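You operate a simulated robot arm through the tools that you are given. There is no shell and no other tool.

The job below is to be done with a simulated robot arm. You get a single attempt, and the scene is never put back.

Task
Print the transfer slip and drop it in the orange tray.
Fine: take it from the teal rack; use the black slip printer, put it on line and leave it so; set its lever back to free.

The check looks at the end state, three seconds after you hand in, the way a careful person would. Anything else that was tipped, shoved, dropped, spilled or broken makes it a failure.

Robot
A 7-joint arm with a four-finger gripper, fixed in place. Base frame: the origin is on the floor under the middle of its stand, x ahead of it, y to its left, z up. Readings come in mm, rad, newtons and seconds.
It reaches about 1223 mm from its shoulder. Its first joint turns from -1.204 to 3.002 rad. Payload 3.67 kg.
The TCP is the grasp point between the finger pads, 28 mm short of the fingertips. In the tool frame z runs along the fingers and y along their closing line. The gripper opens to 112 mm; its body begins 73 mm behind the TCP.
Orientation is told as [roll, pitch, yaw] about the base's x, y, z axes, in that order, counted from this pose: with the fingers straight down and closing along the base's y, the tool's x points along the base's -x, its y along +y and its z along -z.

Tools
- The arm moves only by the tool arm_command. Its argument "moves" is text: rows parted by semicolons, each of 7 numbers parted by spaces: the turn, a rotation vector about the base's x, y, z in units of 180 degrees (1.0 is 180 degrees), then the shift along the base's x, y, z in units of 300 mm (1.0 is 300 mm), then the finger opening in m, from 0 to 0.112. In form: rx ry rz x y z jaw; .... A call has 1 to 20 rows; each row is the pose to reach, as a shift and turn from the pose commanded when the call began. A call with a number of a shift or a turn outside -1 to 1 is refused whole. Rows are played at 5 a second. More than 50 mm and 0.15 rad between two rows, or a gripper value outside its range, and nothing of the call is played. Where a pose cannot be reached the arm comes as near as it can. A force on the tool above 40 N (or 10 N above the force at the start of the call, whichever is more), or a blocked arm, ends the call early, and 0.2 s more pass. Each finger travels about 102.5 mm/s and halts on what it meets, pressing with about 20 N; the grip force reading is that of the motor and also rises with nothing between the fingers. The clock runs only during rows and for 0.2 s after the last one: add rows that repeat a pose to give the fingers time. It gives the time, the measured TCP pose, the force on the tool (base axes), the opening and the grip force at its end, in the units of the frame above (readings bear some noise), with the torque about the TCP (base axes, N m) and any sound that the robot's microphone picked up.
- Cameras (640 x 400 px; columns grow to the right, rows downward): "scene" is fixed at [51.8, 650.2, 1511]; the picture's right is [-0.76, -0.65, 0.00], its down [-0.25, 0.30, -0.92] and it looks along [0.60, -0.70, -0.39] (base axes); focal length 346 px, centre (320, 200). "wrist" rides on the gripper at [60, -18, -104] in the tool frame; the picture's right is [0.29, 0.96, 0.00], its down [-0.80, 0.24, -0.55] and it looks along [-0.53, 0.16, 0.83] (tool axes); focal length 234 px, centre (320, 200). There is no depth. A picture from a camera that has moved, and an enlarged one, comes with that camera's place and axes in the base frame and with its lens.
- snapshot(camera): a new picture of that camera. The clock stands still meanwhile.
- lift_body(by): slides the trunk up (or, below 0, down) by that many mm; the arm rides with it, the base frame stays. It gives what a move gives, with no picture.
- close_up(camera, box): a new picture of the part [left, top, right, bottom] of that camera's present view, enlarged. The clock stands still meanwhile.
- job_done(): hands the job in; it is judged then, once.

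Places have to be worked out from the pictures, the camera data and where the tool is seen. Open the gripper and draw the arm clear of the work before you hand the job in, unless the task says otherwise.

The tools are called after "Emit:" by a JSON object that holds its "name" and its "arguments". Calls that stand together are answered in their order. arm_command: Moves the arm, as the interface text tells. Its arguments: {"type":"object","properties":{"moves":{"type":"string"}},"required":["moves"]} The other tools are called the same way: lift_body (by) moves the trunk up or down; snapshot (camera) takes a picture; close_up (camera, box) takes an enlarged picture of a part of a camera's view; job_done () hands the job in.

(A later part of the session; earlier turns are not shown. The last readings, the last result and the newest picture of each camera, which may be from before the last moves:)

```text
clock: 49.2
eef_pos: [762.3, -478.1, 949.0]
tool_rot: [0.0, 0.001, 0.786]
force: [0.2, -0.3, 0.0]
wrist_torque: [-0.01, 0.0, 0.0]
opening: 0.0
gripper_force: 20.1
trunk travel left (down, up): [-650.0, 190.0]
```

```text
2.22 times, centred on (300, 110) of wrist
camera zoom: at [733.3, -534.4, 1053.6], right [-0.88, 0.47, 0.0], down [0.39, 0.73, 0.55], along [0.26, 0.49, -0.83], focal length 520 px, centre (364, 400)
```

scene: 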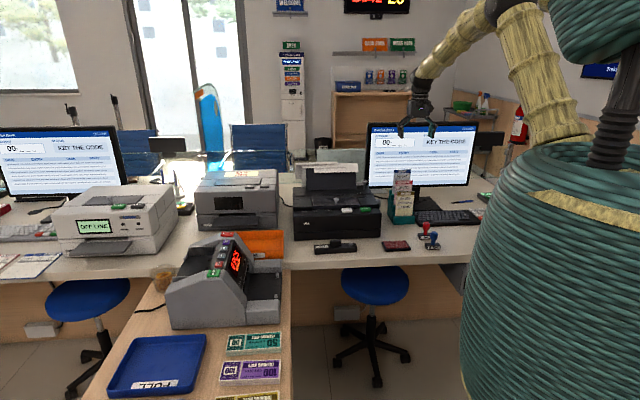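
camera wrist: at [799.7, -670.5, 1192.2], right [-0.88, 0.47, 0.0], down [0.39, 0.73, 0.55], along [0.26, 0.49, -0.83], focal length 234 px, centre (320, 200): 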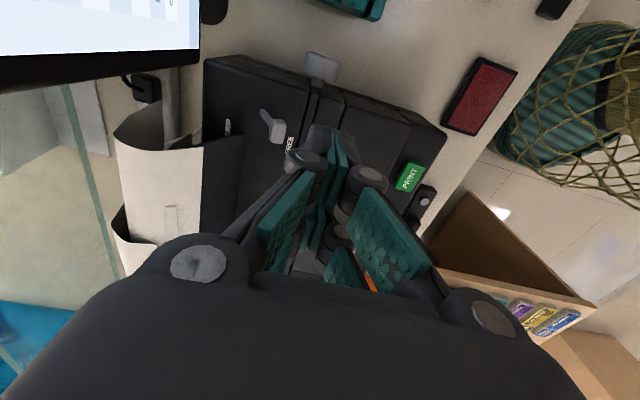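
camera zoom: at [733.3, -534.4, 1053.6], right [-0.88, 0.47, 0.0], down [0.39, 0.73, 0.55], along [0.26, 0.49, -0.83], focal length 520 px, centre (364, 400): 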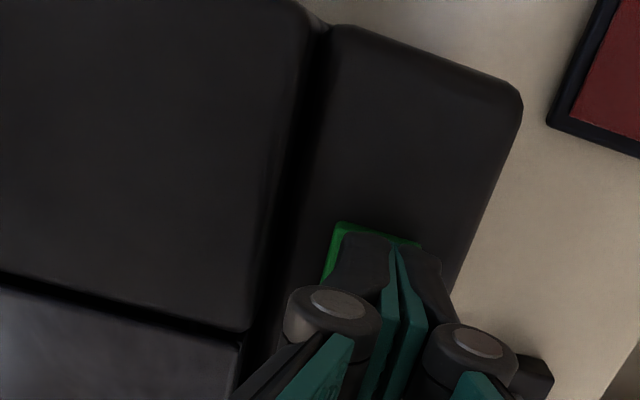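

The gripper hides the lever from the scene camera here. I sidestep 80 mm to the right to verify the lever really stays at GRIP before printing.

Emit:
{"name": "arm_command", "arguments": {"moves": "0 0 0 -0.0943 -0.0943 0.05 0; 0 0 0 -0.1886 -0.1886 0.05 0; 0 0 0 -0.1886 -0.1886 0.05 0"}}

Emit:
{"name": "close_up", "arguments": {"camera": "scene", "box": [310, 155, 400, 215]}}

```text
clock: 50.0
eef_pos: [705.8, -534.5, 964.6]
tool_rot: [0.0, 0.001, 0.785]
force: [0.2, -0.1, 0.0]
wrist_torque: [-0.01, -0.01, 0.0]
opening: 0.0
gripper_force: 20.0
trunk travel left (down, up): [-650.0, 190.0]
```

```text
6.67 times, centred on (355, 185) of scene
camera zoom: at [51.8, 650.2, 1511.0], right [-0.76, -0.65, 0.0], down [-0.25, 0.3, -0.92], along [0.6, -0.7, -0.39], focal length 2308 px, centre (87, 300)
```

zoom: 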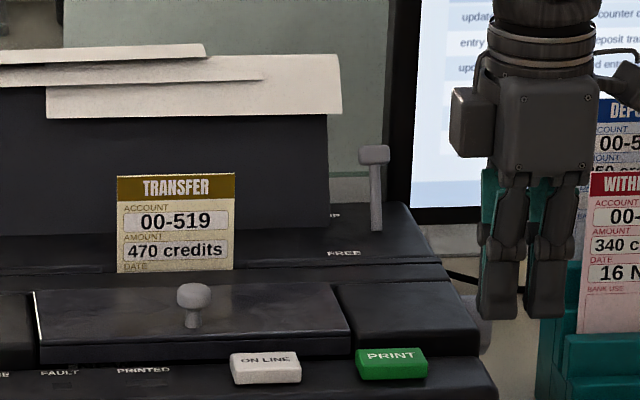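

The lever clearly leans back now (GRIP). I return over PRINT and press down in small steps.

Emit:
{"name": "arm_command", "arguments": {"moves": "0 0 0 0.0943 0.0943 0 0; 0 0 0 0.1886 0.1886 0 0; 0 0 0 0.1886 0.1886 -0.05 0; 0 0 0 0.1886 0.1886 -0.0767 0; 0 0 0 0.1886 0.1886 -0.09 0; 0 0 0 0.1886 0.1886 -0.0967 0; 0 0 0 0.1886 0.1886 -0.1017 0; 0 0 0 0.1886 0.1886 -0.1067 0; 0 0 0 0.1886 0.1886 -0.1117 0; 0 0 0 0.1886 0.1886 -0.1167 0; 0 0 0 0.1886 0.1886 -0.1167 0"}}

Emit:
{"name": "close_up", "arguments": {"camera": "scene", "box": [290, 155, 400, 225]}}

```text
clock: 52.4
eef_pos: [762.9, -477.7, 929.9]
tool_rot: [-0.002, -0.001, 0.786]
force: [3.1, -1.7, 14.1]
wrist_torque: [-0.08, -0.04, 0.03]
opening: 6.0
gripper_force: 36.0
trunk travel left (down, up): [-650.0, 190.0]
heard: click
```

```text
5.71 times, centred on (345, 190) of scene
camera zoom: at [51.8, 650.2, 1511.0], right [-0.76, -0.65, 0.0], down [-0.25, 0.3, -0.92], along [0.6, -0.7, -0.39], focal length 1978 px, centre (177, 257)
```

zoom: 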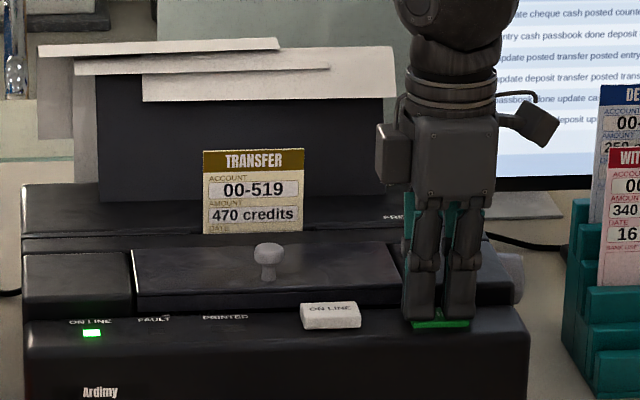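

A click was heard; no PRINTED lamp yet. I lift off and wait a couple of seconds, listening.

Emit:
{"name": "arm_command", "arguments": {"moves": "0 0 0 0 0 0.1 0; 0 0 0 0 0 0.2 0; 0 0 0 -0.05 -0.05 0.3 0; 0 0 0 -0.15 -0.15 0.3 0; 0 0 0 -0.2 -0.2 0.3 0; 0 0 0 -0.2 -0.2 0.3 0; 0 0 0 -0.2 -0.2 0.3 0; 0 0 0 -0.2 -0.2 0.3 0; 0 0 0 -0.2 -0.2 0.3 0; 0 0 0 -0.2 -0.2 0.3 0"}}

Emit:
{"name": "close_up", "arguments": {"camera": "scene", "box": [290, 155, 400, 225]}}

```text
clock: 54.6
eef_pos: [702.5, -538.5, 1018.1]
tool_rot: [0.0, 0.001, 0.785]
force: [0.1, -0.3, -0.3]
wrist_torque: [-0.02, 0.04, 0.04]
opening: 0.0
gripper_force: 35.7
trunk travel left (down, up): [-650.0, 190.0]
```

```text
5.71 times, centred on (345, 190) of scene
camera zoom: at [51.8, 650.2, 1511.0], right [-0.76, -0.65, 0.0], down [-0.25, 0.3, -0.92], along [0.6, -0.7, -0.39], focal length 1978 px, centre (177, 257)
```

zoom: 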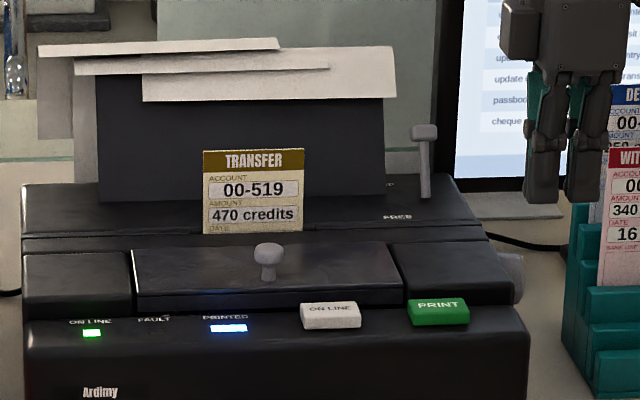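

PRINTED is lit blue and ON LINE still green. Now the lever: I go above it with the jaw opened to 80 mm so that I can drop over its head and pull it forward.

Emit:
{"name": "arm_command", "arguments": {"moves": "0 0 0 0 0 0.13 0; 0 0 0 0 0 0.24 0; 0 0 0 0.1105 -0.0781 0.24 0.02; 0 0 0 0.2209 -0.1563 0.24 0.04; 0 0 0 0.3314 -0.2344 0.24 0.06; 0 0 0 0.4419 -0.3125 0.24 0.08; 0 0 0 0.5523 -0.3907 0.24 0.08; 0 0 0 0.5523 -0.3907 0.24 0.08; 0 0 0 0.5523 -0.3907 0.24 0.08"}}

Emit:
{"name": "snapshot", "arguments": {"camera": "wrist"}}

Emit:
{"name": "close_up", "arguments": {"camera": "scene", "box": [300, 120, 420, 210]}}

```text
clock: 56.6
eef_pos: [868.9, -655.5, 1090.3]
tool_rot: [0.002, 0.0, 0.785]
force: [-0.7, -0.5, 0.5]
wrist_torque: [0.02, 0.02, 0.0]
opening: 80.4
gripper_force: 0.0
trunk travel left (down, up): [-650.0, 190.0]
```

```text
taken
camera wrist: at [840.5, -711.6, 1194.9], right [-0.88, 0.47, 0.0], down [0.39, 0.73, 0.55], along [0.26, 0.49, -0.83], focal length 234 px, centre (320, 200)
```

wrist: 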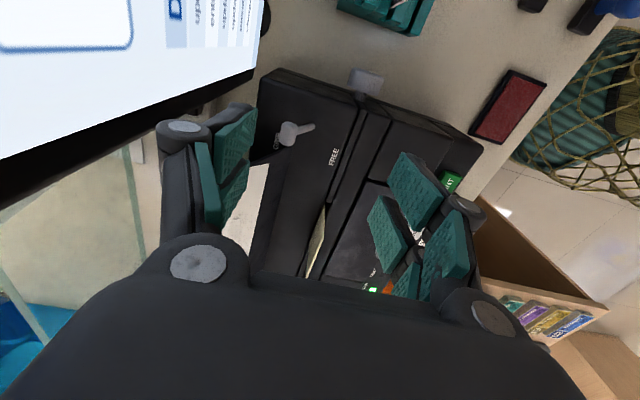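

```text
4.44 times, centred on (360, 165) of scene
camera zoom: at [51.8, 650.2, 1511.0], right [-0.76, -0.65, 0.0], down [-0.25, 0.3, -0.92], along [0.6, -0.7, -0.39], focal length 1538 px, centre (142, 356)
```

zoom: 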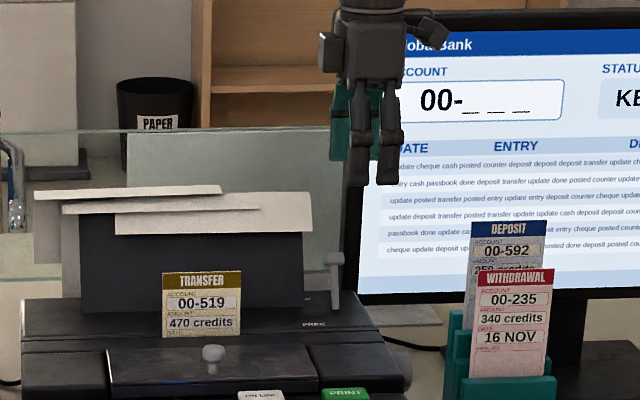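

The monitor's left edge stays about 25–30 mm behind the rear finger. I enlarge the lever between the open fingers.

Emit:
{"name": "close_up", "arguments": {"camera": "wrist", "box": [220, 70, 400, 210]}}

Emit:
{"name": "close_up", "arguments": {"camera": "wrist", "box": [120, 40, 340, 240]}}

```text
2.86 times, centred on (310, 140) of wrist
camera zoom: at [840.5, -711.6, 1194.9], right [-0.88, 0.47, 0.0], down [0.39, 0.73, 0.55], along [0.26, 0.49, -0.83], focal length 669 px, centre (349, 371)
```

zoom: 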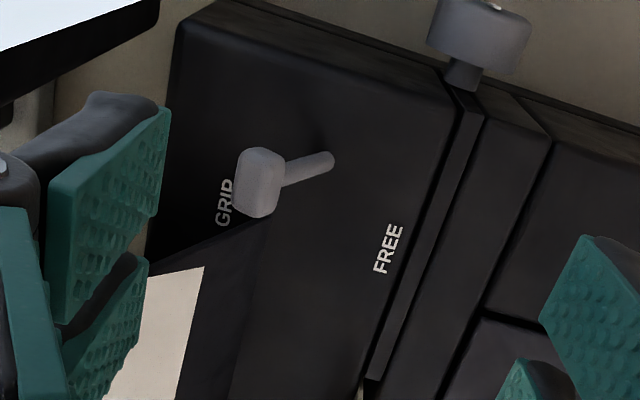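

```text
2.00 times, centred on (230, 140) of wrist
camera zoom: at [840.5, -711.6, 1194.9], right [-0.88, 0.47, 0.0], down [0.39, 0.73, 0.55], along [0.26, 0.49, -0.83], focal length 468 px, centre (500, 320)
```

zoom: 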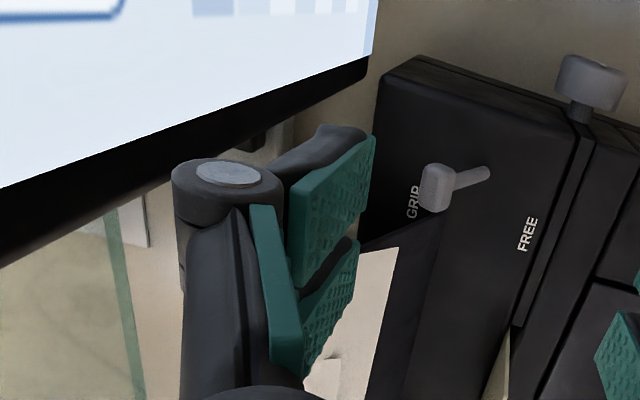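

The lever head is at a≈170, b≈1106; the rear pads are at b≈1120 and the paper edge at a≈188. I shift 4 mm right and 2 mm back for clearance and descend around the lever head to tip z ≈ 954.

Emit:
{"name": "arm_command", "arguments": {"moves": "0 0 0 -0.0047 -0.014 -0.06 0.08; 0 0 0 -0.0047 -0.014 -0.14 0.08; 0 0 0 -0.0047 -0.014 -0.22 0.08; 0 0 0 -0.0047 -0.014 -0.3 0.08; 0 0 0 -0.0047 -0.014 -0.3 0.08"}}

Emit:
{"name": "close_up", "arguments": {"camera": "wrist", "box": [120, 40, 340, 240]}}

Emit:
{"name": "close_up", "arguments": {"camera": "scene", "box": [320, 130, 400, 210]}}

```text
clock: 57.8
eef_pos: [866.1, -659.1, 1000.2]
tool_rot: [0.0, -0.001, 0.786]
force: [-0.4, -0.7, 0.7]
wrist_torque: [-0.01, -0.03, 0.05]
opening: 80.0
gripper_force: 0.1
trunk travel left (down, up): [-650.0, 190.0]
```

```text
2.00 times, centred on (230, 140) of wrist
camera zoom: at [838.4, -714.7, 1105.3], right [-0.88, 0.47, 0.0], down [0.39, 0.73, 0.55], along [0.26, 0.49, -0.83], focal length 468 px, centre (500, 320)
```

zoom: 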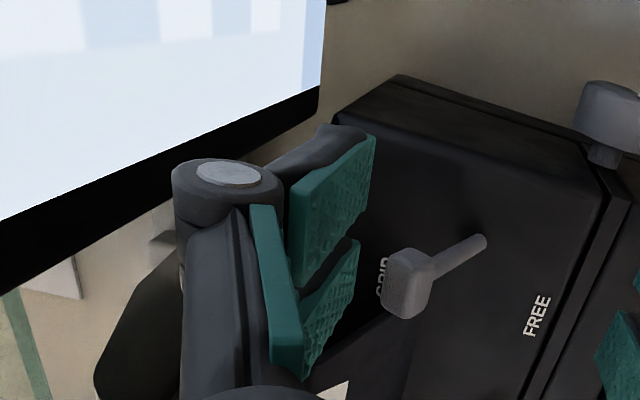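

```text
5.00 times, centred on (360, 170) of scene
camera zoom: at [51.8, 650.2, 1511.0], right [-0.76, -0.65, 0.0], down [-0.25, 0.3, -0.92], along [0.6, -0.7, -0.39], focal length 1731 px, centre (120, 350)
```

zoom: 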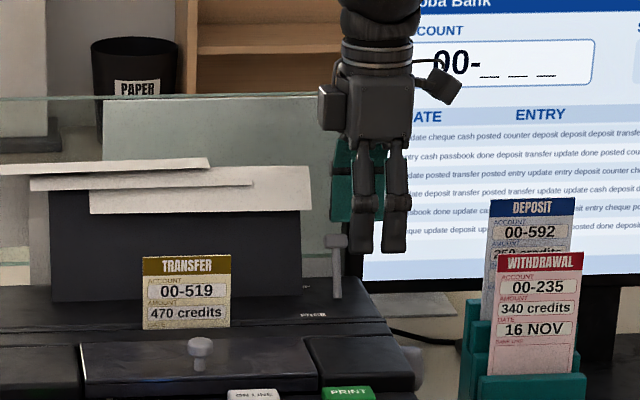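

The rear pads are behind the lever head with clearance to paper and monitor. I go down 18 mm more.

Emit:
{"name": "arm_command", "arguments": {"moves": "0 0 0 0 0 -0.03 0.08; 0 0 0 0 0 -0.06 0.08; 0 0 0 0 0 -0.06 0.08"}}

Emit:
{"name": "close_up", "arguments": {"camera": "wrist", "box": [120, 40, 340, 240]}}

Emit:
{"name": "close_up", "arguments": {"camera": "scene", "box": [320, 130, 400, 210]}}

```text
clock: 58.6
eef_pos: [867.0, -660.4, 981.1]
tool_rot: [0.0, 0.0, 0.786]
force: [0.5, -0.9, -0.1]
wrist_torque: [0.0, 0.02, -0.01]
opening: 79.9
gripper_force: 0.1
trunk travel left (down, up): [-650.0, 190.0]
```

```text
2.00 times, centred on (230, 140) of wrist
camera zoom: at [838.4, -715.3, 1086.5], right [-0.88, 0.47, 0.0], down [0.39, 0.73, 0.55], along [0.26, 0.49, -0.83], focal length 468 px, centre (500, 320)
```

zoom: 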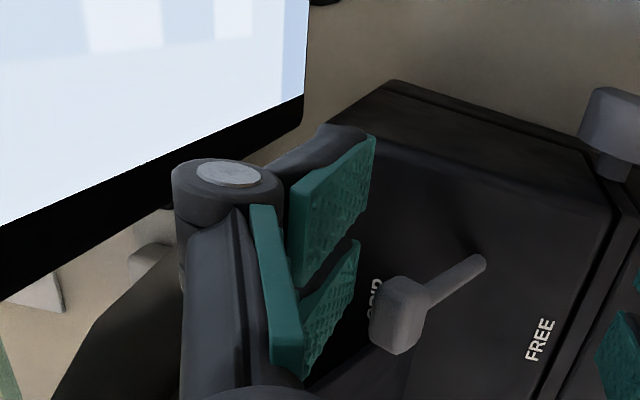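

```text
5.00 times, centred on (360, 170) of scene
camera zoom: at [51.8, 650.2, 1511.0], right [-0.76, -0.65, 0.0], down [-0.25, 0.3, -0.92], along [0.6, -0.7, -0.39], focal length 1731 px, centre (120, 350)
```

zoom: 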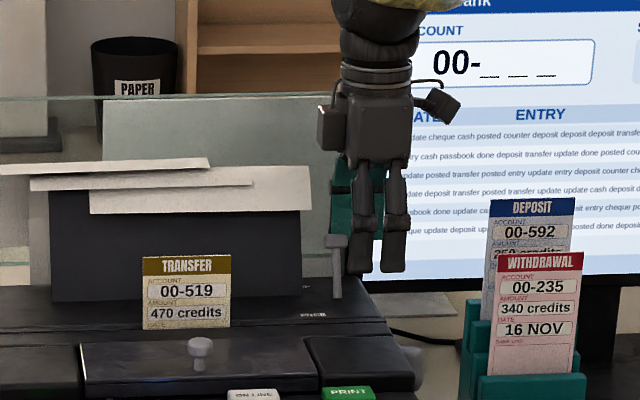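

I pull forward (−b) in 4 mm steps, 36 mm at first.

Emit:
{"name": "arm_command", "arguments": {"moves": "0 0 0 -0.0094 0.0094 0 0.08; 0 0 0 -0.0189 0.0189 0 0.08; 0 0 0 -0.0283 0.0283 0 0.08; 0 0 0 -0.0377 0.0377 0 0.08; 0 0 0 -0.0471 0.0471 0 0.08; 0 0 0 -0.0566 0.0566 0 0.08; 0 0 0 -0.066 0.066 0 0.08; 0 0 0 -0.0754 0.0754 0 0.08; 0 0 0 -0.0849 0.0849 0 0.08"}}

Emit:
{"name": "close_up", "arguments": {"camera": "wrist", "box": [120, 40, 340, 240]}}

Emit:
{"name": "close_up", "arguments": {"camera": "scene", "box": [320, 130, 400, 210]}}

```text
clock: 60.6
eef_pos: [841.3, -634.4, 982.0]
tool_rot: [0.001, -0.002, 0.784]
force: [0.0, -0.3, -0.1]
wrist_torque: [-0.02, 0.0, 0.01]
opening: 80.1
gripper_force: 0.1
trunk travel left (down, up): [-650.0, 190.0]
```

```text
2.00 times, centred on (230, 140) of wrist
camera zoom: at [812.8, -689.4, 1086.9], right [-0.88, 0.47, 0.0], down [0.39, 0.73, 0.55], along [0.26, 0.49, -0.83], focal length 468 px, centre (500, 320)
```

zoom: 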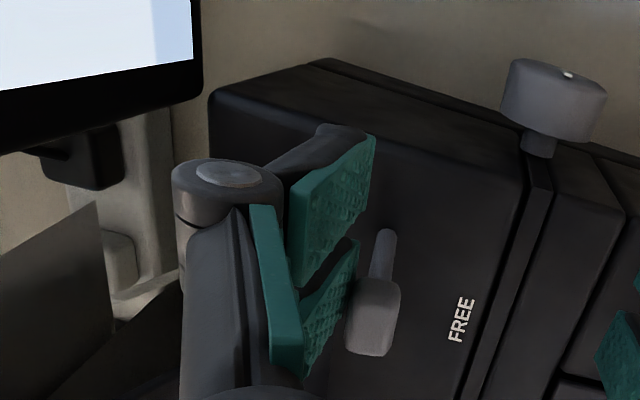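

```text
5.00 times, centred on (360, 170) of scene
camera zoom: at [51.8, 650.2, 1511.0], right [-0.76, -0.65, 0.0], down [-0.25, 0.3, -0.92], along [0.6, -0.7, -0.39], focal length 1731 px, centre (120, 350)
```

zoom: 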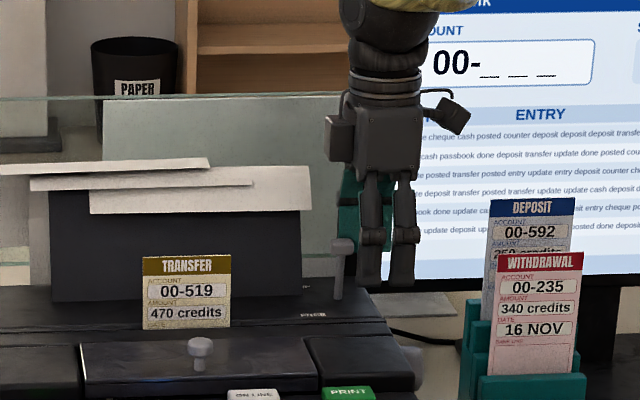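

The lever follows, about upright now. I pull another 20 mm.

Emit:
{"name": "arm_command", "arguments": {"moves": "0 0 0 -0.0094 0.0094 0 0.08; 0 0 0 -0.0189 0.0189 0 0.08; 0 0 0 -0.0283 0.0283 0 0.08; 0 0 0 -0.0377 0.0377 0 0.08; 0 0 0 -0.0471 0.0471 0 0.08; 0 0 0 -0.0471 0.0471 0 0.08"}}

Emit:
{"name": "close_up", "arguments": {"camera": "wrist", "box": [120, 40, 340, 240]}}

Emit:
{"name": "close_up", "arguments": {"camera": "scene", "box": [320, 130, 400, 210]}}

```text
clock: 62.0
eef_pos: [827.3, -620.6, 981.8]
tool_rot: [0.0, 0.001, 0.785]
force: [6.6, -5.7, -0.1]
wrist_torque: [-0.16, -0.11, -0.15]
opening: 85.1
gripper_force: 4.1
trunk travel left (down, up): [-650.0, 190.0]
```

```text
2.00 times, centred on (230, 140) of wrist
camera zoom: at [798.9, -676.0, 1086.3], right [-0.88, 0.47, 0.0], down [0.39, 0.73, 0.55], along [0.26, 0.49, -0.83], focal length 468 px, centre (500, 320)
```

zoom: 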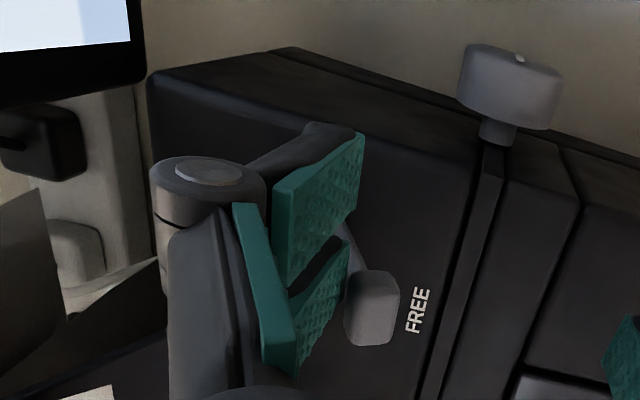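

```text
5.00 times, centred on (360, 170) of scene
camera zoom: at [51.8, 650.2, 1511.0], right [-0.76, -0.65, 0.0], down [-0.25, 0.3, -0.92], along [0.6, -0.7, -0.39], focal length 1731 px, centre (120, 350)
```

zoom: 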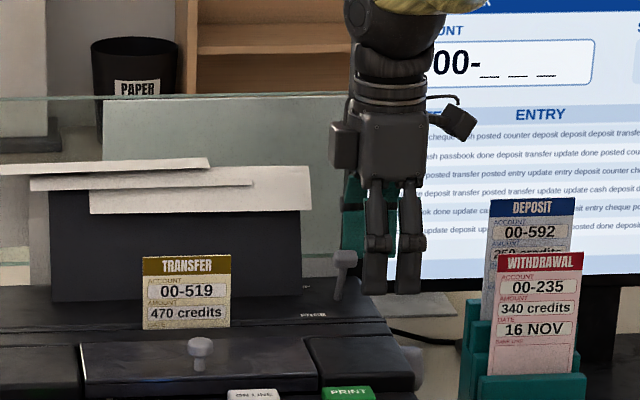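

The lever is back at FREE against its stop (same image place as at the start, 9 N). I step off it by 8 mm, rise and go back above the slip with the jaw at 30 mm.

Emit:
{"name": "arm_command", "arguments": {"moves": "0 0 0 0.0189 -0.0189 0 0.08; 0 0 0 0.0189 -0.0189 0.1333 0.08; 0 0 0 0.0189 -0.0189 0.2667 0.08; 0 0 0 0.0189 -0.0189 0.3533 0.05; 0 0 0 0.1206 0.0849 0.3533 0.03; 0 0 0 0.2222 0.1886 0.3533 0.03; 0 0 0 0.324 0.2923 0.3533 0.03; 0 0 0 0.4257 0.396 0.3533 0.03; 0 0 0 0.4257 0.396 0.3533 0.03"}}

Emit:
{"name": "snapshot", "arguments": {"camera": "wrist"}}

Emit:
{"name": "close_up", "arguments": {"camera": "scene", "box": [290, 130, 400, 220]}}

```text
clock: 64.0
eef_pos: [955.4, -501.5, 1088.9]
tool_rot: [0.0, -0.003, 0.785]
force: [0.5, -0.8, 0.1]
wrist_torque: [0.01, -0.02, 0.0]
opening: 30.1
gripper_force: 0.2
trunk travel left (down, up): [-650.0, 190.0]
```

```text
taken
camera wrist: at [926.2, -556.9, 1193.1], right [-0.88, 0.47, 0.0], down [0.39, 0.73, 0.56], along [0.26, 0.49, -0.83], focal length 234 px, centre (320, 200)
```

wrist: 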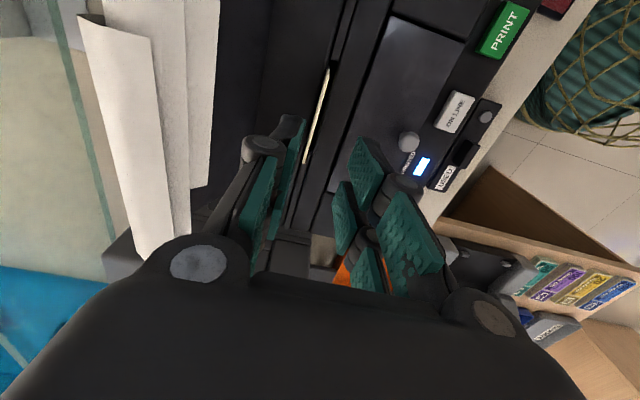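

```text
4.44 times, centred on (345, 175) of scene
camera zoom: at [51.8, 650.2, 1511.0], right [-0.76, -0.65, 0.0], down [-0.25, 0.3, -0.92], along [0.6, -0.7, -0.39], focal length 1538 px, centre (209, 311)
```

zoom: 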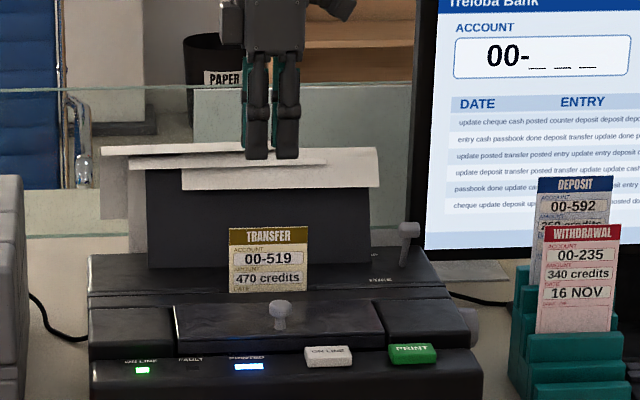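

ON LINE and PRINTED are lit, lever at FREE, slip standing. I measure the slip's top edge before descending.

Emit:
{"name": "close_up", "arguments": {"camera": "wrist", "box": [270, 50, 390, 170]}}

```text
3.33 times, centred on (330, 110) of wrist
camera zoom: at [926.2, -556.9, 1193.1], right [-0.88, 0.47, 0.0], down [0.39, 0.73, 0.56], along [0.26, 0.49, -0.83], focal length 781 px, centre (287, 500)
```

zoom: 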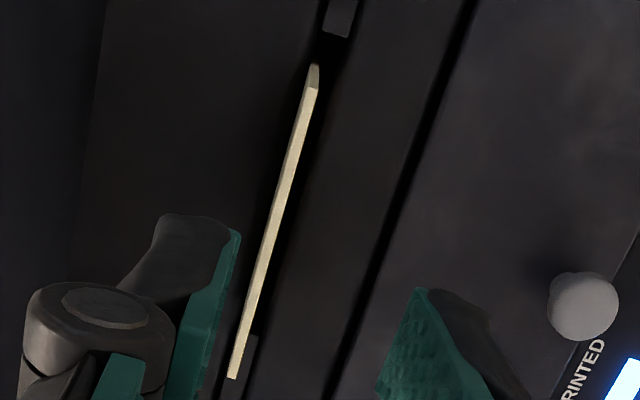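

The slip's top edge is at b≈1036, a 280–360, leaning back slightly. I correct 3 mm back and descend to z = 980.

Emit:
{"name": "arm_command", "arguments": {"moves": "0 0 0 0.007 -0.007 -0.12 0.03; 0 0 0 0.007 -0.007 -0.24 0.03; 0 0 0 0.007 -0.007 -0.3 0.03; 0 0 0 0.007 -0.007 -0.36 0.03; 0 0 0 0.007 -0.007 -0.36 0.03"}}

Emit:
{"name": "close_up", "arguments": {"camera": "wrist", "box": [240, 20, 400, 170]}}

Emit:
{"name": "close_up", "arguments": {"camera": "scene", "box": [305, 150, 375, 215]}}

```text
clock: 65.2
eef_pos: [956.6, -503.8, 980.0]
tool_rot: [-0.001, 0.001, 0.786]
force: [-0.3, 0.0, 0.7]
wrist_torque: [0.0, 0.03, -0.01]
opening: 29.8
gripper_force: 0.1
trunk travel left (down, up): [-650.0, 190.0]
```

```text
2.67 times, centred on (320, 95) of wrist
camera zoom: at [928.4, -558.5, 1085.4], right [-0.88, 0.47, 0.0], down [0.39, 0.73, 0.55], along [0.26, 0.49, -0.83], focal length 624 px, centre (320, 480)
```

zoom: 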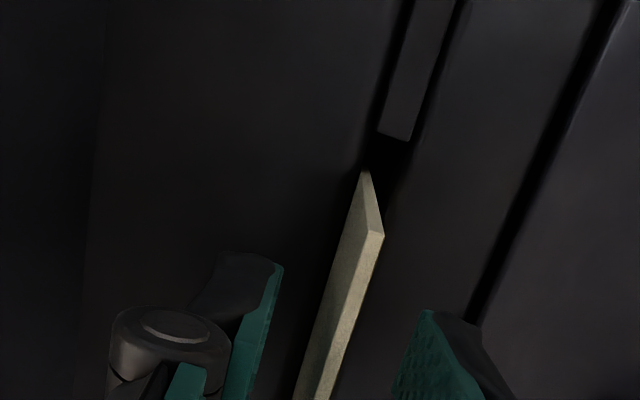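

```text
6.15 times, centred on (340, 182) of scene
camera zoom: at [51.8, 650.2, 1511.0], right [-0.76, -0.65, 0.0], down [-0.25, 0.3, -0.92], along [0.6, -0.7, -0.39], focal length 2130 px, centre (197, 308)
```

zoom: 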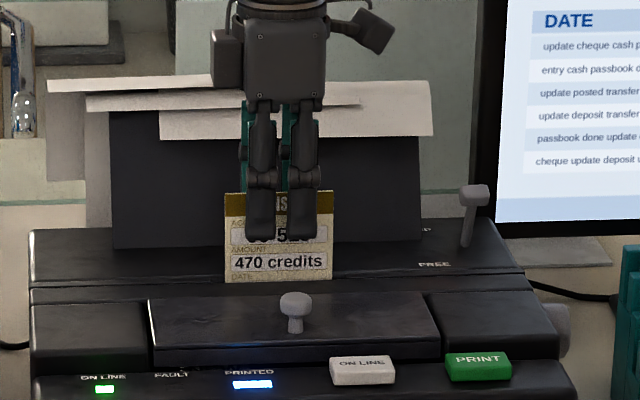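

The slip top lies between the pads. I close the jaw.

Emit:
{"name": "arm_command", "arguments": {"moves": "0 0 0 0 0 0 0.02; 0 0 0 0 0 0 0.008; 0 0 0 0 0 0 0; 0 0 0 0 0 0 0; 0 0 0 0 0 0 0"}}

Emit:
{"name": "close_up", "arguments": {"camera": "wrist", "box": [240, 20, 400, 170]}}

```text
clock: 66.4
eef_pos: [957.5, -503.3, 980.2]
tool_rot: [0.0, 0.001, 0.785]
force: [-0.6, 0.2, 0.0]
wrist_torque: [-0.02, 0.0, 0.0]
opening: 5.8
gripper_force: 19.9
trunk travel left (down, up): [-650.0, 190.0]
```

```text
2.67 times, centred on (320, 95) of wrist
camera zoom: at [928.8, -558.8, 1084.9], right [-0.88, 0.47, 0.0], down [0.39, 0.73, 0.55], along [0.26, 0.49, -0.83], focal length 624 px, centre (320, 480)
```

zoom: 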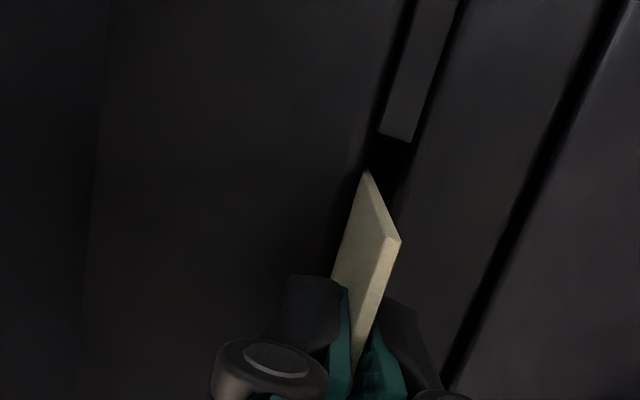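

Gripped again (5.8 mm, 20 N). I pull it up slowly at first and then faster, 190 mm in all.

Emit:
{"name": "arm_command", "arguments": {"moves": "0 0 0 0 0 0.02 0; 0 0 0 0 0 0.05 0; 0 0 0 0 0 0.1 0; 0 0 0 0 0 0.17 0; 0 0 0 0 0 0.25 0; 0 0 0 0 0 0.35 0; 0 0 0 0 0 0.45 0; 0 0 0 0 0 0.55 0; 0 0 0 0 0 0.633 0; 0 0 0 0 0 0.633 0"}}

Emit:
{"name": "close_up", "arguments": {"camera": "scene", "box": [290, 110, 410, 220]}}

Emit:
{"name": "snapshot", "arguments": {"camera": "wrist"}}

```text
clock: 68.6
eef_pos: [957.3, -503.5, 1169.9]
tool_rot: [0.003, 0.001, 0.786]
force: [0.4, -0.4, -0.2]
wrist_torque: [0.02, 0.01, 0.01]
opening: 6.1
gripper_force: 19.9
trunk travel left (down, up): [-650.0, 190.0]
```

```text
3.64 times, centred on (350, 165) of scene
camera zoom: at [51.8, 650.2, 1511.0], right [-0.76, -0.65, 0.0], down [-0.25, 0.3, -0.92], along [0.6, -0.7, -0.39], focal length 1259 px, centre (211, 327)
```

zoom: 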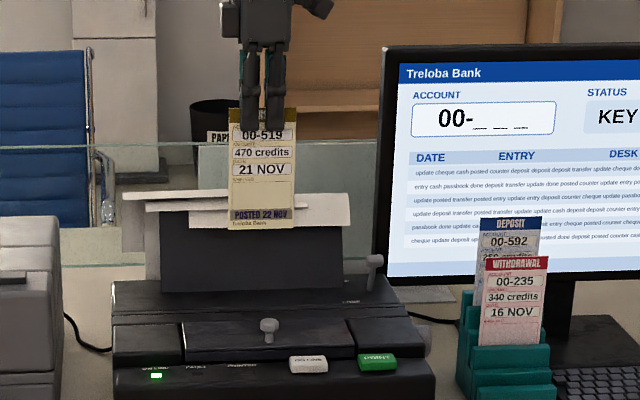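

```text
taken
camera wrist: at [929.1, -560.0, 1274.8], right [-0.88, 0.47, 0.0], down [0.39, 0.73, 0.55], along [0.26, 0.49, -0.83], focal length 234 px, centre (320, 200)
```

wrist: 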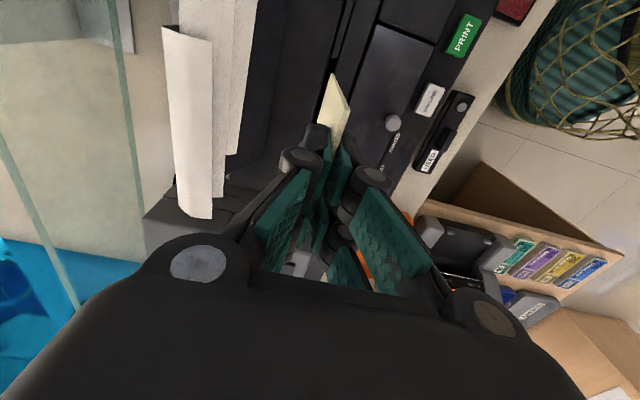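

The slip now shows "POSTED 22 NOV", ON LINE is still lit and the lever is at FREE. Next I carry the slip in front of the printer at safe height, starting to turn the wrist so the slip's length can later lie along the tray's long side.

Emit:
{"name": "arm_command", "arguments": {"moves": "0 0 -0.04167 -0.1099 0.1099 0.03 0; 0 0 -0.08333 -0.2197 0.2197 0.06 0; 0 0 -0.125 -0.3296 0.3296 0.0667 0; 0 0 -0.16667 -0.4395 0.4395 0.0667 0; 0 0 -0.20833 -0.5493 0.5493 0.0667 0; 0 0 -0.20833 -0.5493 0.5493 0.0667 0"}}

Emit:
{"name": "snapshot", "arguments": {"camera": "wrist"}}

Emit:
{"name": "snapshot", "arguments": {"camera": "scene"}}

```text
clock: 70.0
eef_pos: [792.3, -340.7, 1188.4]
tool_rot: [0.001, 0.001, 0.131]
force: [0.5, 0.0, 0.2]
wrist_torque: [0.05, 0.05, -0.03]
opening: 6.0
gripper_force: 20.3
trunk travel left (down, up): [-650.0, 190.0]
```

```text
taken
camera wrist: at [737.0, -366.9, 1293.2], right [-0.41, 0.91, 0.0], down [0.76, 0.34, 0.55], along [0.5, 0.23, -0.83], focal length 234 px, centre (320, 200)
```

wrist: 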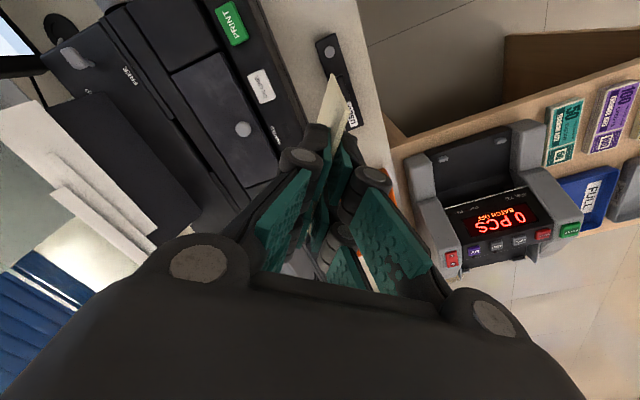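

```text
taken
```

scene: 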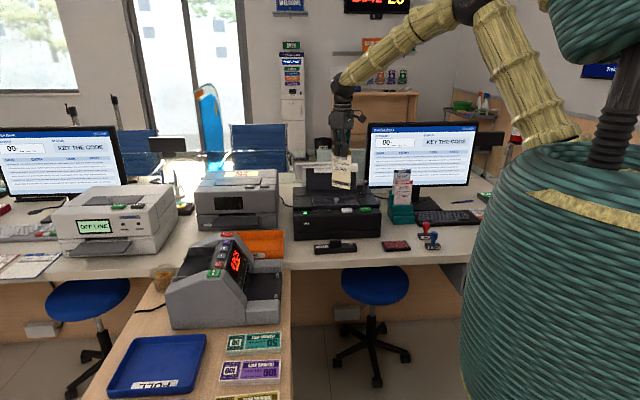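

Now I move along the counter to above the orange tray while finishing the 90° turn (yaw −45°).

Emit:
{"name": "arm_command", "arguments": {"moves": "0 0 -0.03646 0.0946 0.0946 0 0; 0 0 -0.07292 0.1892 0.1892 0 0; 0 0 -0.10938 0.2838 0.2838 0 0; 0 0 -0.14583 0.3783 0.3783 0 0; 0 0 -0.18229 0.4729 0.4729 0 0; 0 0 -0.21875 0.5675 0.5675 0 0; 0 0 -0.25521 0.6621 0.6621 0 0; 0 0 -0.29167 0.7567 0.7567 0 0; 0 0 -0.29167 0.7567 0.7567 0 0"}}

Emit:
{"name": "snapshot", "arguments": {"camera": "wrist"}}

Emit:
{"name": "close_up", "arguments": {"camera": "scene", "box": [150, 100, 350, 290]}}

```text
clock: 72.0
eef_pos: [1017.7, -111.6, 1192.2]
tool_rot: [0.001, 0.0, -0.787]
force: [-0.3, -1.0, -0.5]
wrist_torque: [-0.01, -0.06, -0.04]
opening: 6.0
gripper_force: 20.0
trunk travel left (down, up): [-650.0, 190.0]
```

```text
taken
camera wrist: at [963.4, -82.4, 1297.6], right [0.48, 0.88, 0.0], down [0.73, -0.4, 0.55], along [0.49, -0.26, -0.83], focal length 234 px, centre (320, 200)
```

wrist: 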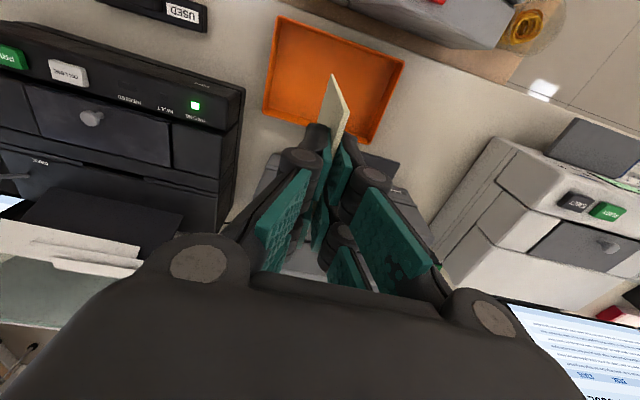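

```text
2.11 times, centred on (250, 195) of scene
camera zoom: at [51.8, 650.2, 1511.0], right [-0.76, -0.65, 0.0], down [-0.25, 0.3, -0.92], along [0.6, -0.7, -0.39], focal length 729 px, centre (467, 210)
```

zoom: 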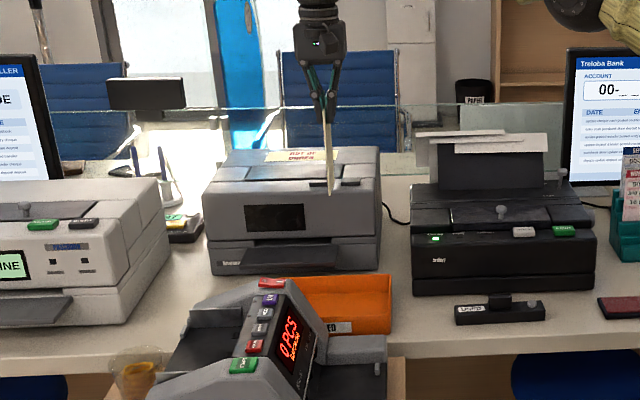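

The tray's rim is clear now: a ≈ 550–770, b ≈ 720–863, floor near z 795. I tilt the fingers 50° toward +a (along the tray's long side) at this height, shifting to a=609, b=791.

Emit:
{"name": "arm_command", "arguments": {"moves": "0.03273 -0.03273 0 -0.0154 -0.0095 0 0; 0.06547 -0.06547 0 -0.0308 -0.019 0 0; 0.0982 -0.0982 0 -0.0462 -0.0285 0 0; 0.13093 -0.13093 0 -0.0615 -0.038 0 0; 0.16367 -0.16367 0 -0.0769 -0.0475 0 0; 0.1964 -0.1964 0 -0.0923 -0.057 0 0; 0.1964 -0.1964 0 -0.0923 -0.057 0 0"}}

Emit:
{"name": "snapshot", "arguments": {"camera": "wrist"}}

Emit:
{"name": "snapshot", "arguments": {"camera": "scene"}}

```text
clock: 73.6
eef_pos: [991.2, -125.9, 1191.9]
tool_rot: [0.872, -0.002, -0.785]
force: [-0.5, 1.3, 0.5]
wrist_torque: [-0.06, 0.01, -0.05]
opening: 6.1
gripper_force: 20.7
trunk travel left (down, up): [-650.0, 190.0]
```

```text
taken
camera wrist: at [885.4, -147.9, 1244.8], right [0.23, 0.64, 0.73], down [0.37, -0.75, 0.54], along [0.9, 0.15, -0.41], focal length 234 px, centre (320, 200)
```

wrist: 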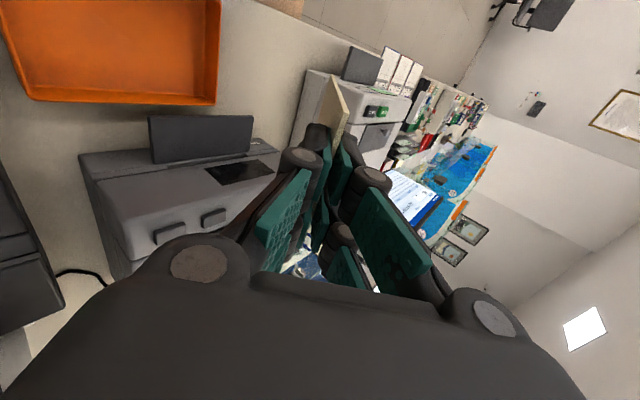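

```text
taken
```

scene: 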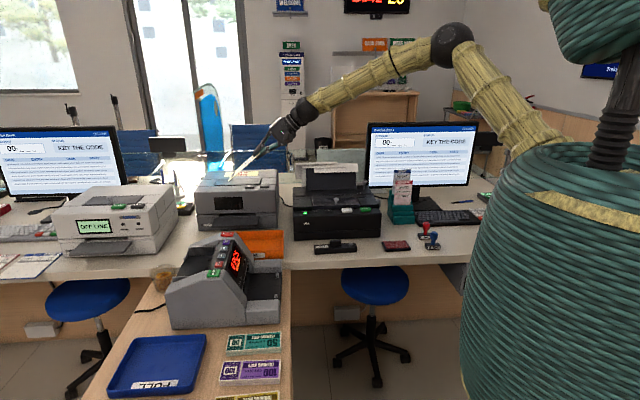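

The tilt was reached cleanly; the slip points along the tray. I descend 240 mm first, then check.

Emit:
{"name": "arm_command", "arguments": {"moves": "0 0 0 0 0 -0.14 0; 0 0 0 0 0 -0.28 0; 0 0 0 0 0 -0.42 0; 0 0 0 0 0 -0.56 0; 0 0 0 0 0 -0.7 0; 0 0 0 0 0 -0.8 0; 0 0 0 0 0 -0.8 0"}}

Emit:
{"name": "snapshot", "arguments": {"camera": "wrist"}}

Emit:
{"name": "close_up", "arguments": {"camera": "scene", "box": [170, 140, 350, 280]}}

```text
clock: 75.2
eef_pos: [992.3, -129.6, 949.7]
tool_rot: [0.873, 0.0, -0.784]
force: [-0.5, -0.2, -0.7]
wrist_torque: [0.03, -0.04, -0.01]
opening: 5.9
gripper_force: 19.7
trunk travel left (down, up): [-650.0, 190.0]
```

```text
taken
camera wrist: at [885.4, -151.1, 1003.7], right [0.23, 0.64, 0.73], down [0.37, -0.75, 0.54], along [0.9, 0.15, -0.41], focal length 234 px, centre (320, 200)
```

wrist: 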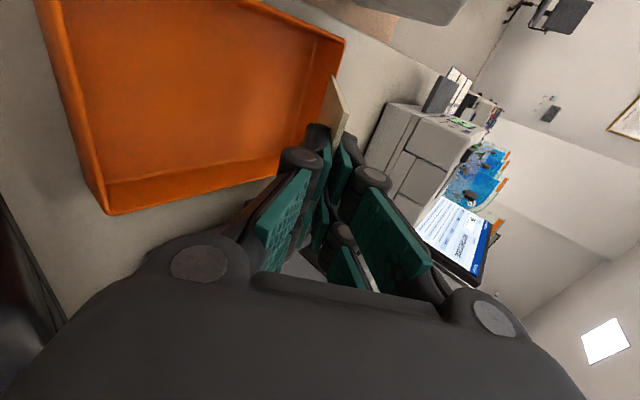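

```text
2.86 times, centred on (260, 210) of scene
camera zoom: at [51.8, 650.2, 1511.0], right [-0.76, -0.65, 0.0], down [-0.25, 0.3, -0.92], along [0.6, -0.7, -0.39], focal length 989 px, centre (491, 171)
```

zoom: 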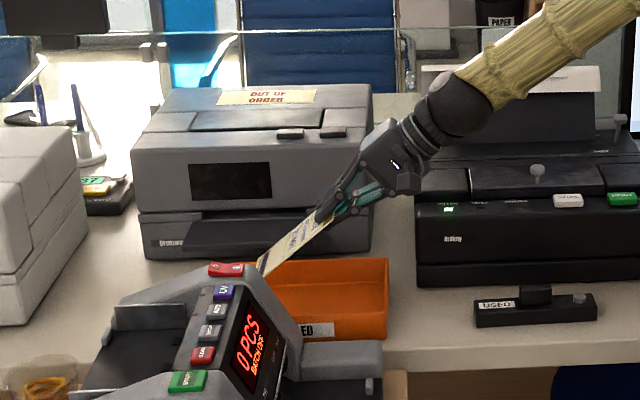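

The slip's lower end is over the tray, about 40 mm short of its far wall. I lower 40 mm more in moderate steps.

Emit:
{"name": "arm_command", "arguments": {"moves": "0 0 0 0 0 -0.05 0; 0 0 0 0 0 -0.1 0; 0 0 0 0 0 -0.1333 0; 0 0 0 0 0 -0.1333 0"}}

Emit:
{"name": "snapshot", "arguments": {"camera": "wrist"}}

Emit:
{"name": "close_up", "arguments": {"camera": "scene", "box": [200, 170, 320, 270]}}

```text
clock: 76.2
eef_pos: [992.1, -129.6, 909.9]
tool_rot: [0.873, -0.001, -0.785]
force: [0.1, 0.0, 0.4]
wrist_torque: [0.0, 0.0, 0.01]
opening: 5.7
gripper_force: 19.8
trunk travel left (down, up): [-650.0, 190.0]
```

```text
taken
camera wrist: at [885.6, -151.4, 964.3], right [0.23, 0.64, 0.73], down [0.37, -0.76, 0.54], along [0.9, 0.15, -0.41], focal length 234 px, centre (320, 200)
```

wrist: 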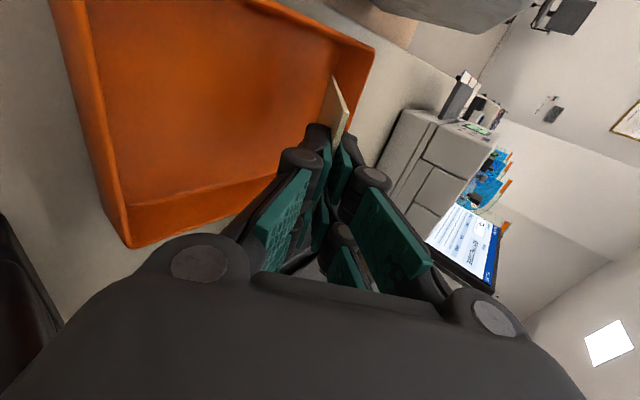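

```text
4.00 times, centred on (260, 220) of scene
camera zoom: at [51.8, 650.2, 1511.0], right [-0.76, -0.65, 0.0], down [-0.25, 0.3, -0.92], along [0.6, -0.7, -0.39], focal length 1385 px, centre (560, 120)
```

zoom: 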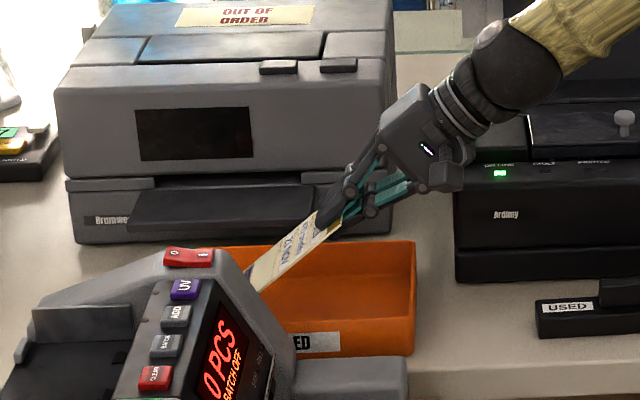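

The slip's end should be about 15 mm over the tray floor. I lower in 3 mm steps until it touches.

Emit:
{"name": "arm_command", "arguments": {"moves": "0 0 0 0 0 -0.01 0; 0 0 0 0 0 -0.02 0; 0 0 0 0 0 -0.03 0; 0 0 0 0 0 -0.04 0; 0 0 0 0 0 -0.04 0"}}

Emit:
{"name": "close_up", "arguments": {"camera": "wrist", "box": [40, 0, 400, 260]}}

```text
clock: 77.4
eef_pos: [991.7, -128.9, 897.9]
tool_rot: [0.873, -0.001, -0.786]
force: [0.8, -0.1, 0.2]
wrist_torque: [-0.02, 0.05, 0.01]
opening: 5.7
gripper_force: 19.6
trunk travel left (down, up): [-650.0, 190.0]
```

```text
1.54 times, centred on (220, 130) of wrist
camera zoom: at [885.8, -151.2, 952.4], right [0.23, 0.64, 0.73], down [0.37, -0.76, 0.54], along [0.9, 0.15, -0.41], focal length 360 px, centre (474, 308)
```

zoom: 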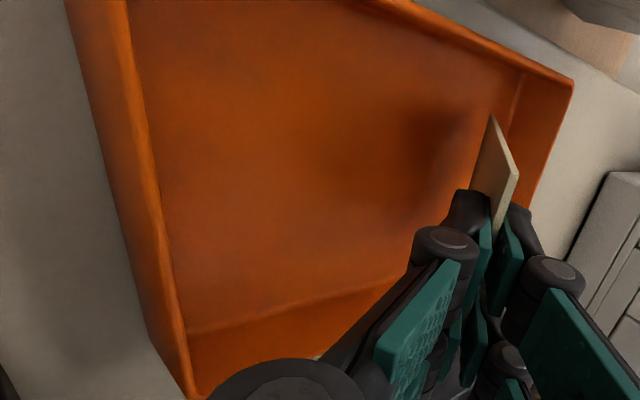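

No contact yet; the slip's end is just above the floor inside the tray. I lower up to 6 mm more in 2 mm steps.

Emit:
{"name": "arm_command", "arguments": {"moves": "0 0 0 0 0 -0.0067 0; 0 0 0 0 0 -0.0133 0; 0 0 0 0 0 -0.02 0; 0 0 0 0 0 -0.02 0"}}

Emit:
{"name": "close_up", "arguments": {"camera": "wrist", "box": [240, 0, 400, 160]}}

```text
clock: 78.4
eef_pos: [991.3, -129.1, 890.7]
tool_rot: [0.872, 0.0, -0.786]
force: [-1.0, -0.2, 0.0]
wrist_torque: [0.0, 0.02, 0.0]
opening: 5.9
gripper_force: 20.1
trunk travel left (down, up): [-650.0, 190.0]
```

```text
2.50 times, centred on (320, 80) of wrist
camera zoom: at [885.8, -151.4, 946.1], right [0.23, 0.64, 0.73], down [0.37, -0.76, 0.54], along [0.9, 0.15, -0.41], focal length 585 px, centre (320, 500)
```

zoom: 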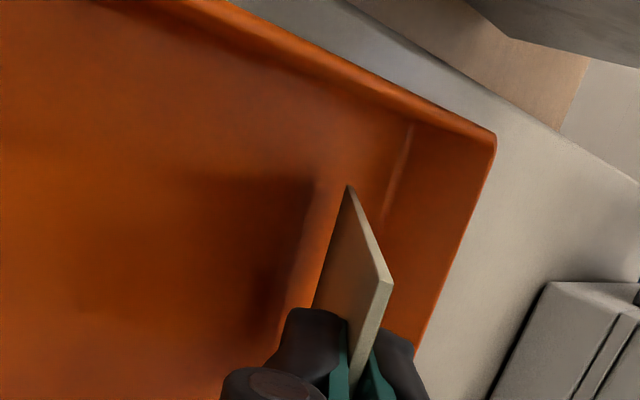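

Still free; the shadow suggests a few mm remain. I lower 8 mm more in 2 mm steps.

Emit:
{"name": "arm_command", "arguments": {"moves": "0 0 0 0 0 -0.0067 0; 0 0 0 0 0 -0.0133 0; 0 0 0 0 0 -0.02 0; 0 0 0 0 0 -0.0267 0; 0 0 0 0 0 -0.0267 0"}}

Emit:
{"name": "close_up", "arguments": {"camera": "wrist", "box": [240, 0, 400, 160]}}

Emit:
{"name": "close_up", "arguments": {"camera": "scene", "box": [200, 170, 320, 270]}}

```text
clock: 79.6
eef_pos: [992.4, -129.4, 884.1]
tool_rot: [0.873, -0.001, -0.784]
force: [-0.9, 0.5, 0.3]
wrist_torque: [-0.03, 0.0, 0.03]
opening: 5.9
gripper_force: 19.9
trunk travel left (down, up): [-650.0, 190.0]
```

```text
2.50 times, centred on (320, 80) of wrist
camera zoom: at [885.6, -150.9, 938.4], right [0.23, 0.64, 0.73], down [0.37, -0.76, 0.54], along [0.9, 0.15, -0.41], focal length 585 px, centre (320, 500)
```

zoom: 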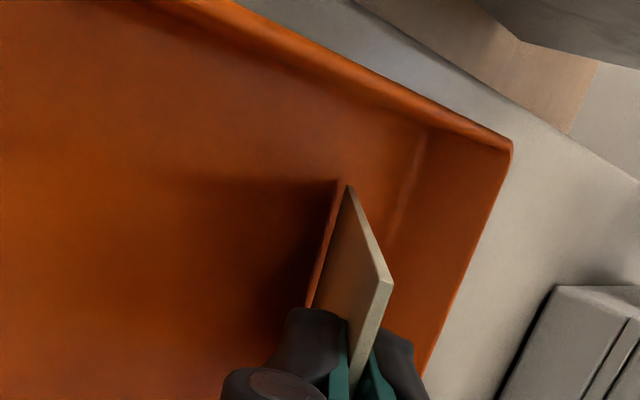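

```text
4.00 times, centred on (260, 220) of scene
camera zoom: at [51.8, 650.2, 1511.0], right [-0.76, -0.65, 0.0], down [-0.25, 0.3, -0.92], along [0.6, -0.7, -0.39], focal length 1385 px, centre (560, 120)
```

zoom: 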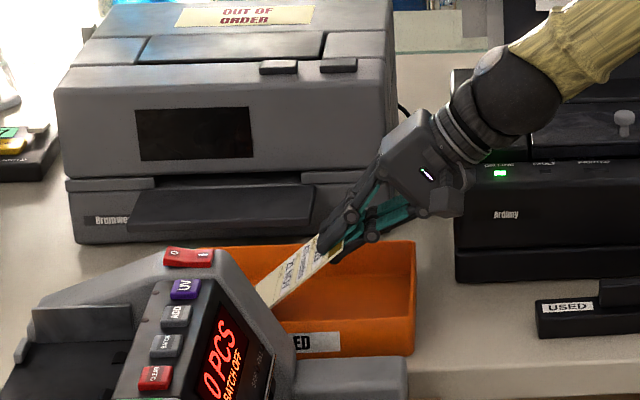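

The shadow nearly meets the slip's end, so it is within 2–3 mm of the floor. I lower 3 mm and open the fingers gently.

Emit:
{"name": "arm_command", "arguments": {"moves": "0 0 0 0 0 -0.005 0; 0 0 0 0 0 -0.01 0; 0 0 0 0 0 -0.01 0.008; 0 0 0 0 0 -0.01 0.012; 0 0 0 0 0 -0.01 0.02; 0 0 0 0 0 -0.01 0.03; 0 0 0 0 0 -0.01 0.03"}}

Emit:
{"name": "snapshot", "arguments": {"camera": "wrist"}}

Emit:
{"name": "close_up", "arguments": {"camera": "scene", "box": [200, 170, 320, 270]}}

```text
clock: 81.2
eef_pos: [991.0, -129.3, 881.1]
tool_rot: [0.873, -0.001, -0.785]
force: [-0.8, 0.4, 0.4]
wrist_torque: [-0.01, -0.04, -0.03]
opening: 30.0
gripper_force: 0.0
trunk travel left (down, up): [-650.0, 190.0]
```

```text
taken
camera wrist: at [885.6, -151.0, 935.1], right [0.23, 0.64, 0.73], down [0.37, -0.76, 0.54], along [0.9, 0.15, -0.41], focal length 234 px, centre (320, 200)
```

wrist: 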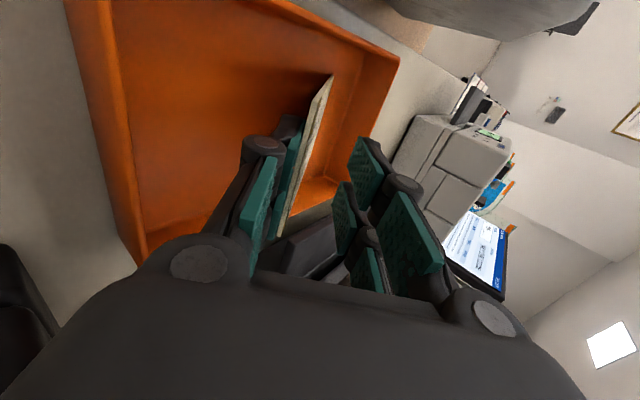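

```text
4.00 times, centred on (260, 220) of scene
camera zoom: at [51.8, 650.2, 1511.0], right [-0.76, -0.65, 0.0], down [-0.25, 0.3, -0.92], along [0.6, -0.7, -0.39], focal length 1385 px, centre (560, 120)
```

zoom: 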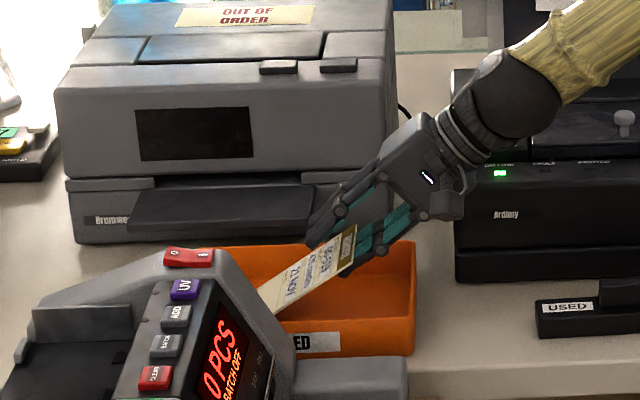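

The slip now lies on the lower fingers with its end on the tray floor. I withdraw the fingers along their own direction (up and to the right), 100 mm in 20 mm steps.

Emit:
{"name": "arm_command", "arguments": {"moves": "0 0 0 -0.0181 -0.0181 0.0214 0.03; 0 0 0 -0.0361 -0.0361 0.0429 0.03; 0 0 0 -0.0722 -0.0722 0.0857 0.03; 0 0 0 -0.1083 -0.1083 0.1286 0.03; 0 0 0 -0.1444 -0.1444 0.1714 0.03; 0 0 0 -0.1805 -0.1805 0.2143 0.03; 0 0 0 -0.1805 -0.1805 0.2143 0.03"}}

Emit:
{"name": "snapshot", "arguments": {"camera": "wrist"}}

Emit:
{"name": "close_up", "arguments": {"camera": "scene", "box": [200, 170, 320, 270]}}

```text
clock: 82.8
eef_pos: [938.2, -182.7, 945.5]
tool_rot: [0.873, 0.001, -0.785]
force: [0.3, 0.5, -0.4]
wrist_torque: [0.01, 0.03, 0.02]
opening: 30.2
gripper_force: 0.0
trunk travel left (down, up): [-650.0, 190.0]
```

```text
taken
camera wrist: at [832.1, -204.9, 999.4], right [0.23, 0.64, 0.73], down [0.37, -0.76, 0.54], along [0.9, 0.15, -0.41], focal length 234 px, centre (320, 200)
```

wrist: 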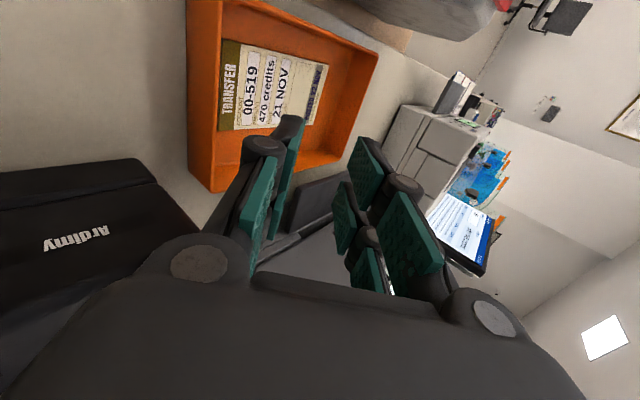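

```text
4.00 times, centred on (260, 220) of scene
camera zoom: at [51.8, 650.2, 1511.0], right [-0.76, -0.65, 0.0], down [-0.25, 0.3, -0.92], along [0.6, -0.7, -0.39], focal length 1385 px, centre (560, 120)
```

zoom: 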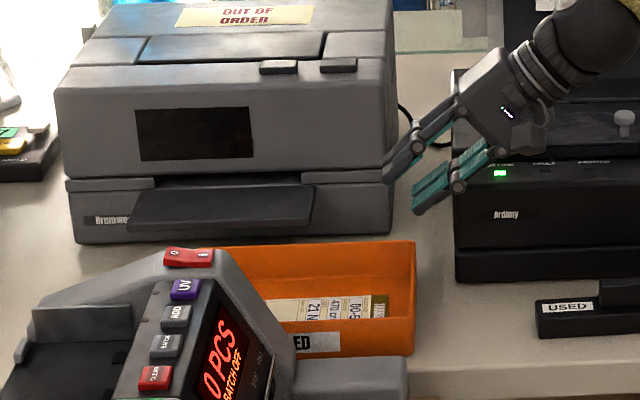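

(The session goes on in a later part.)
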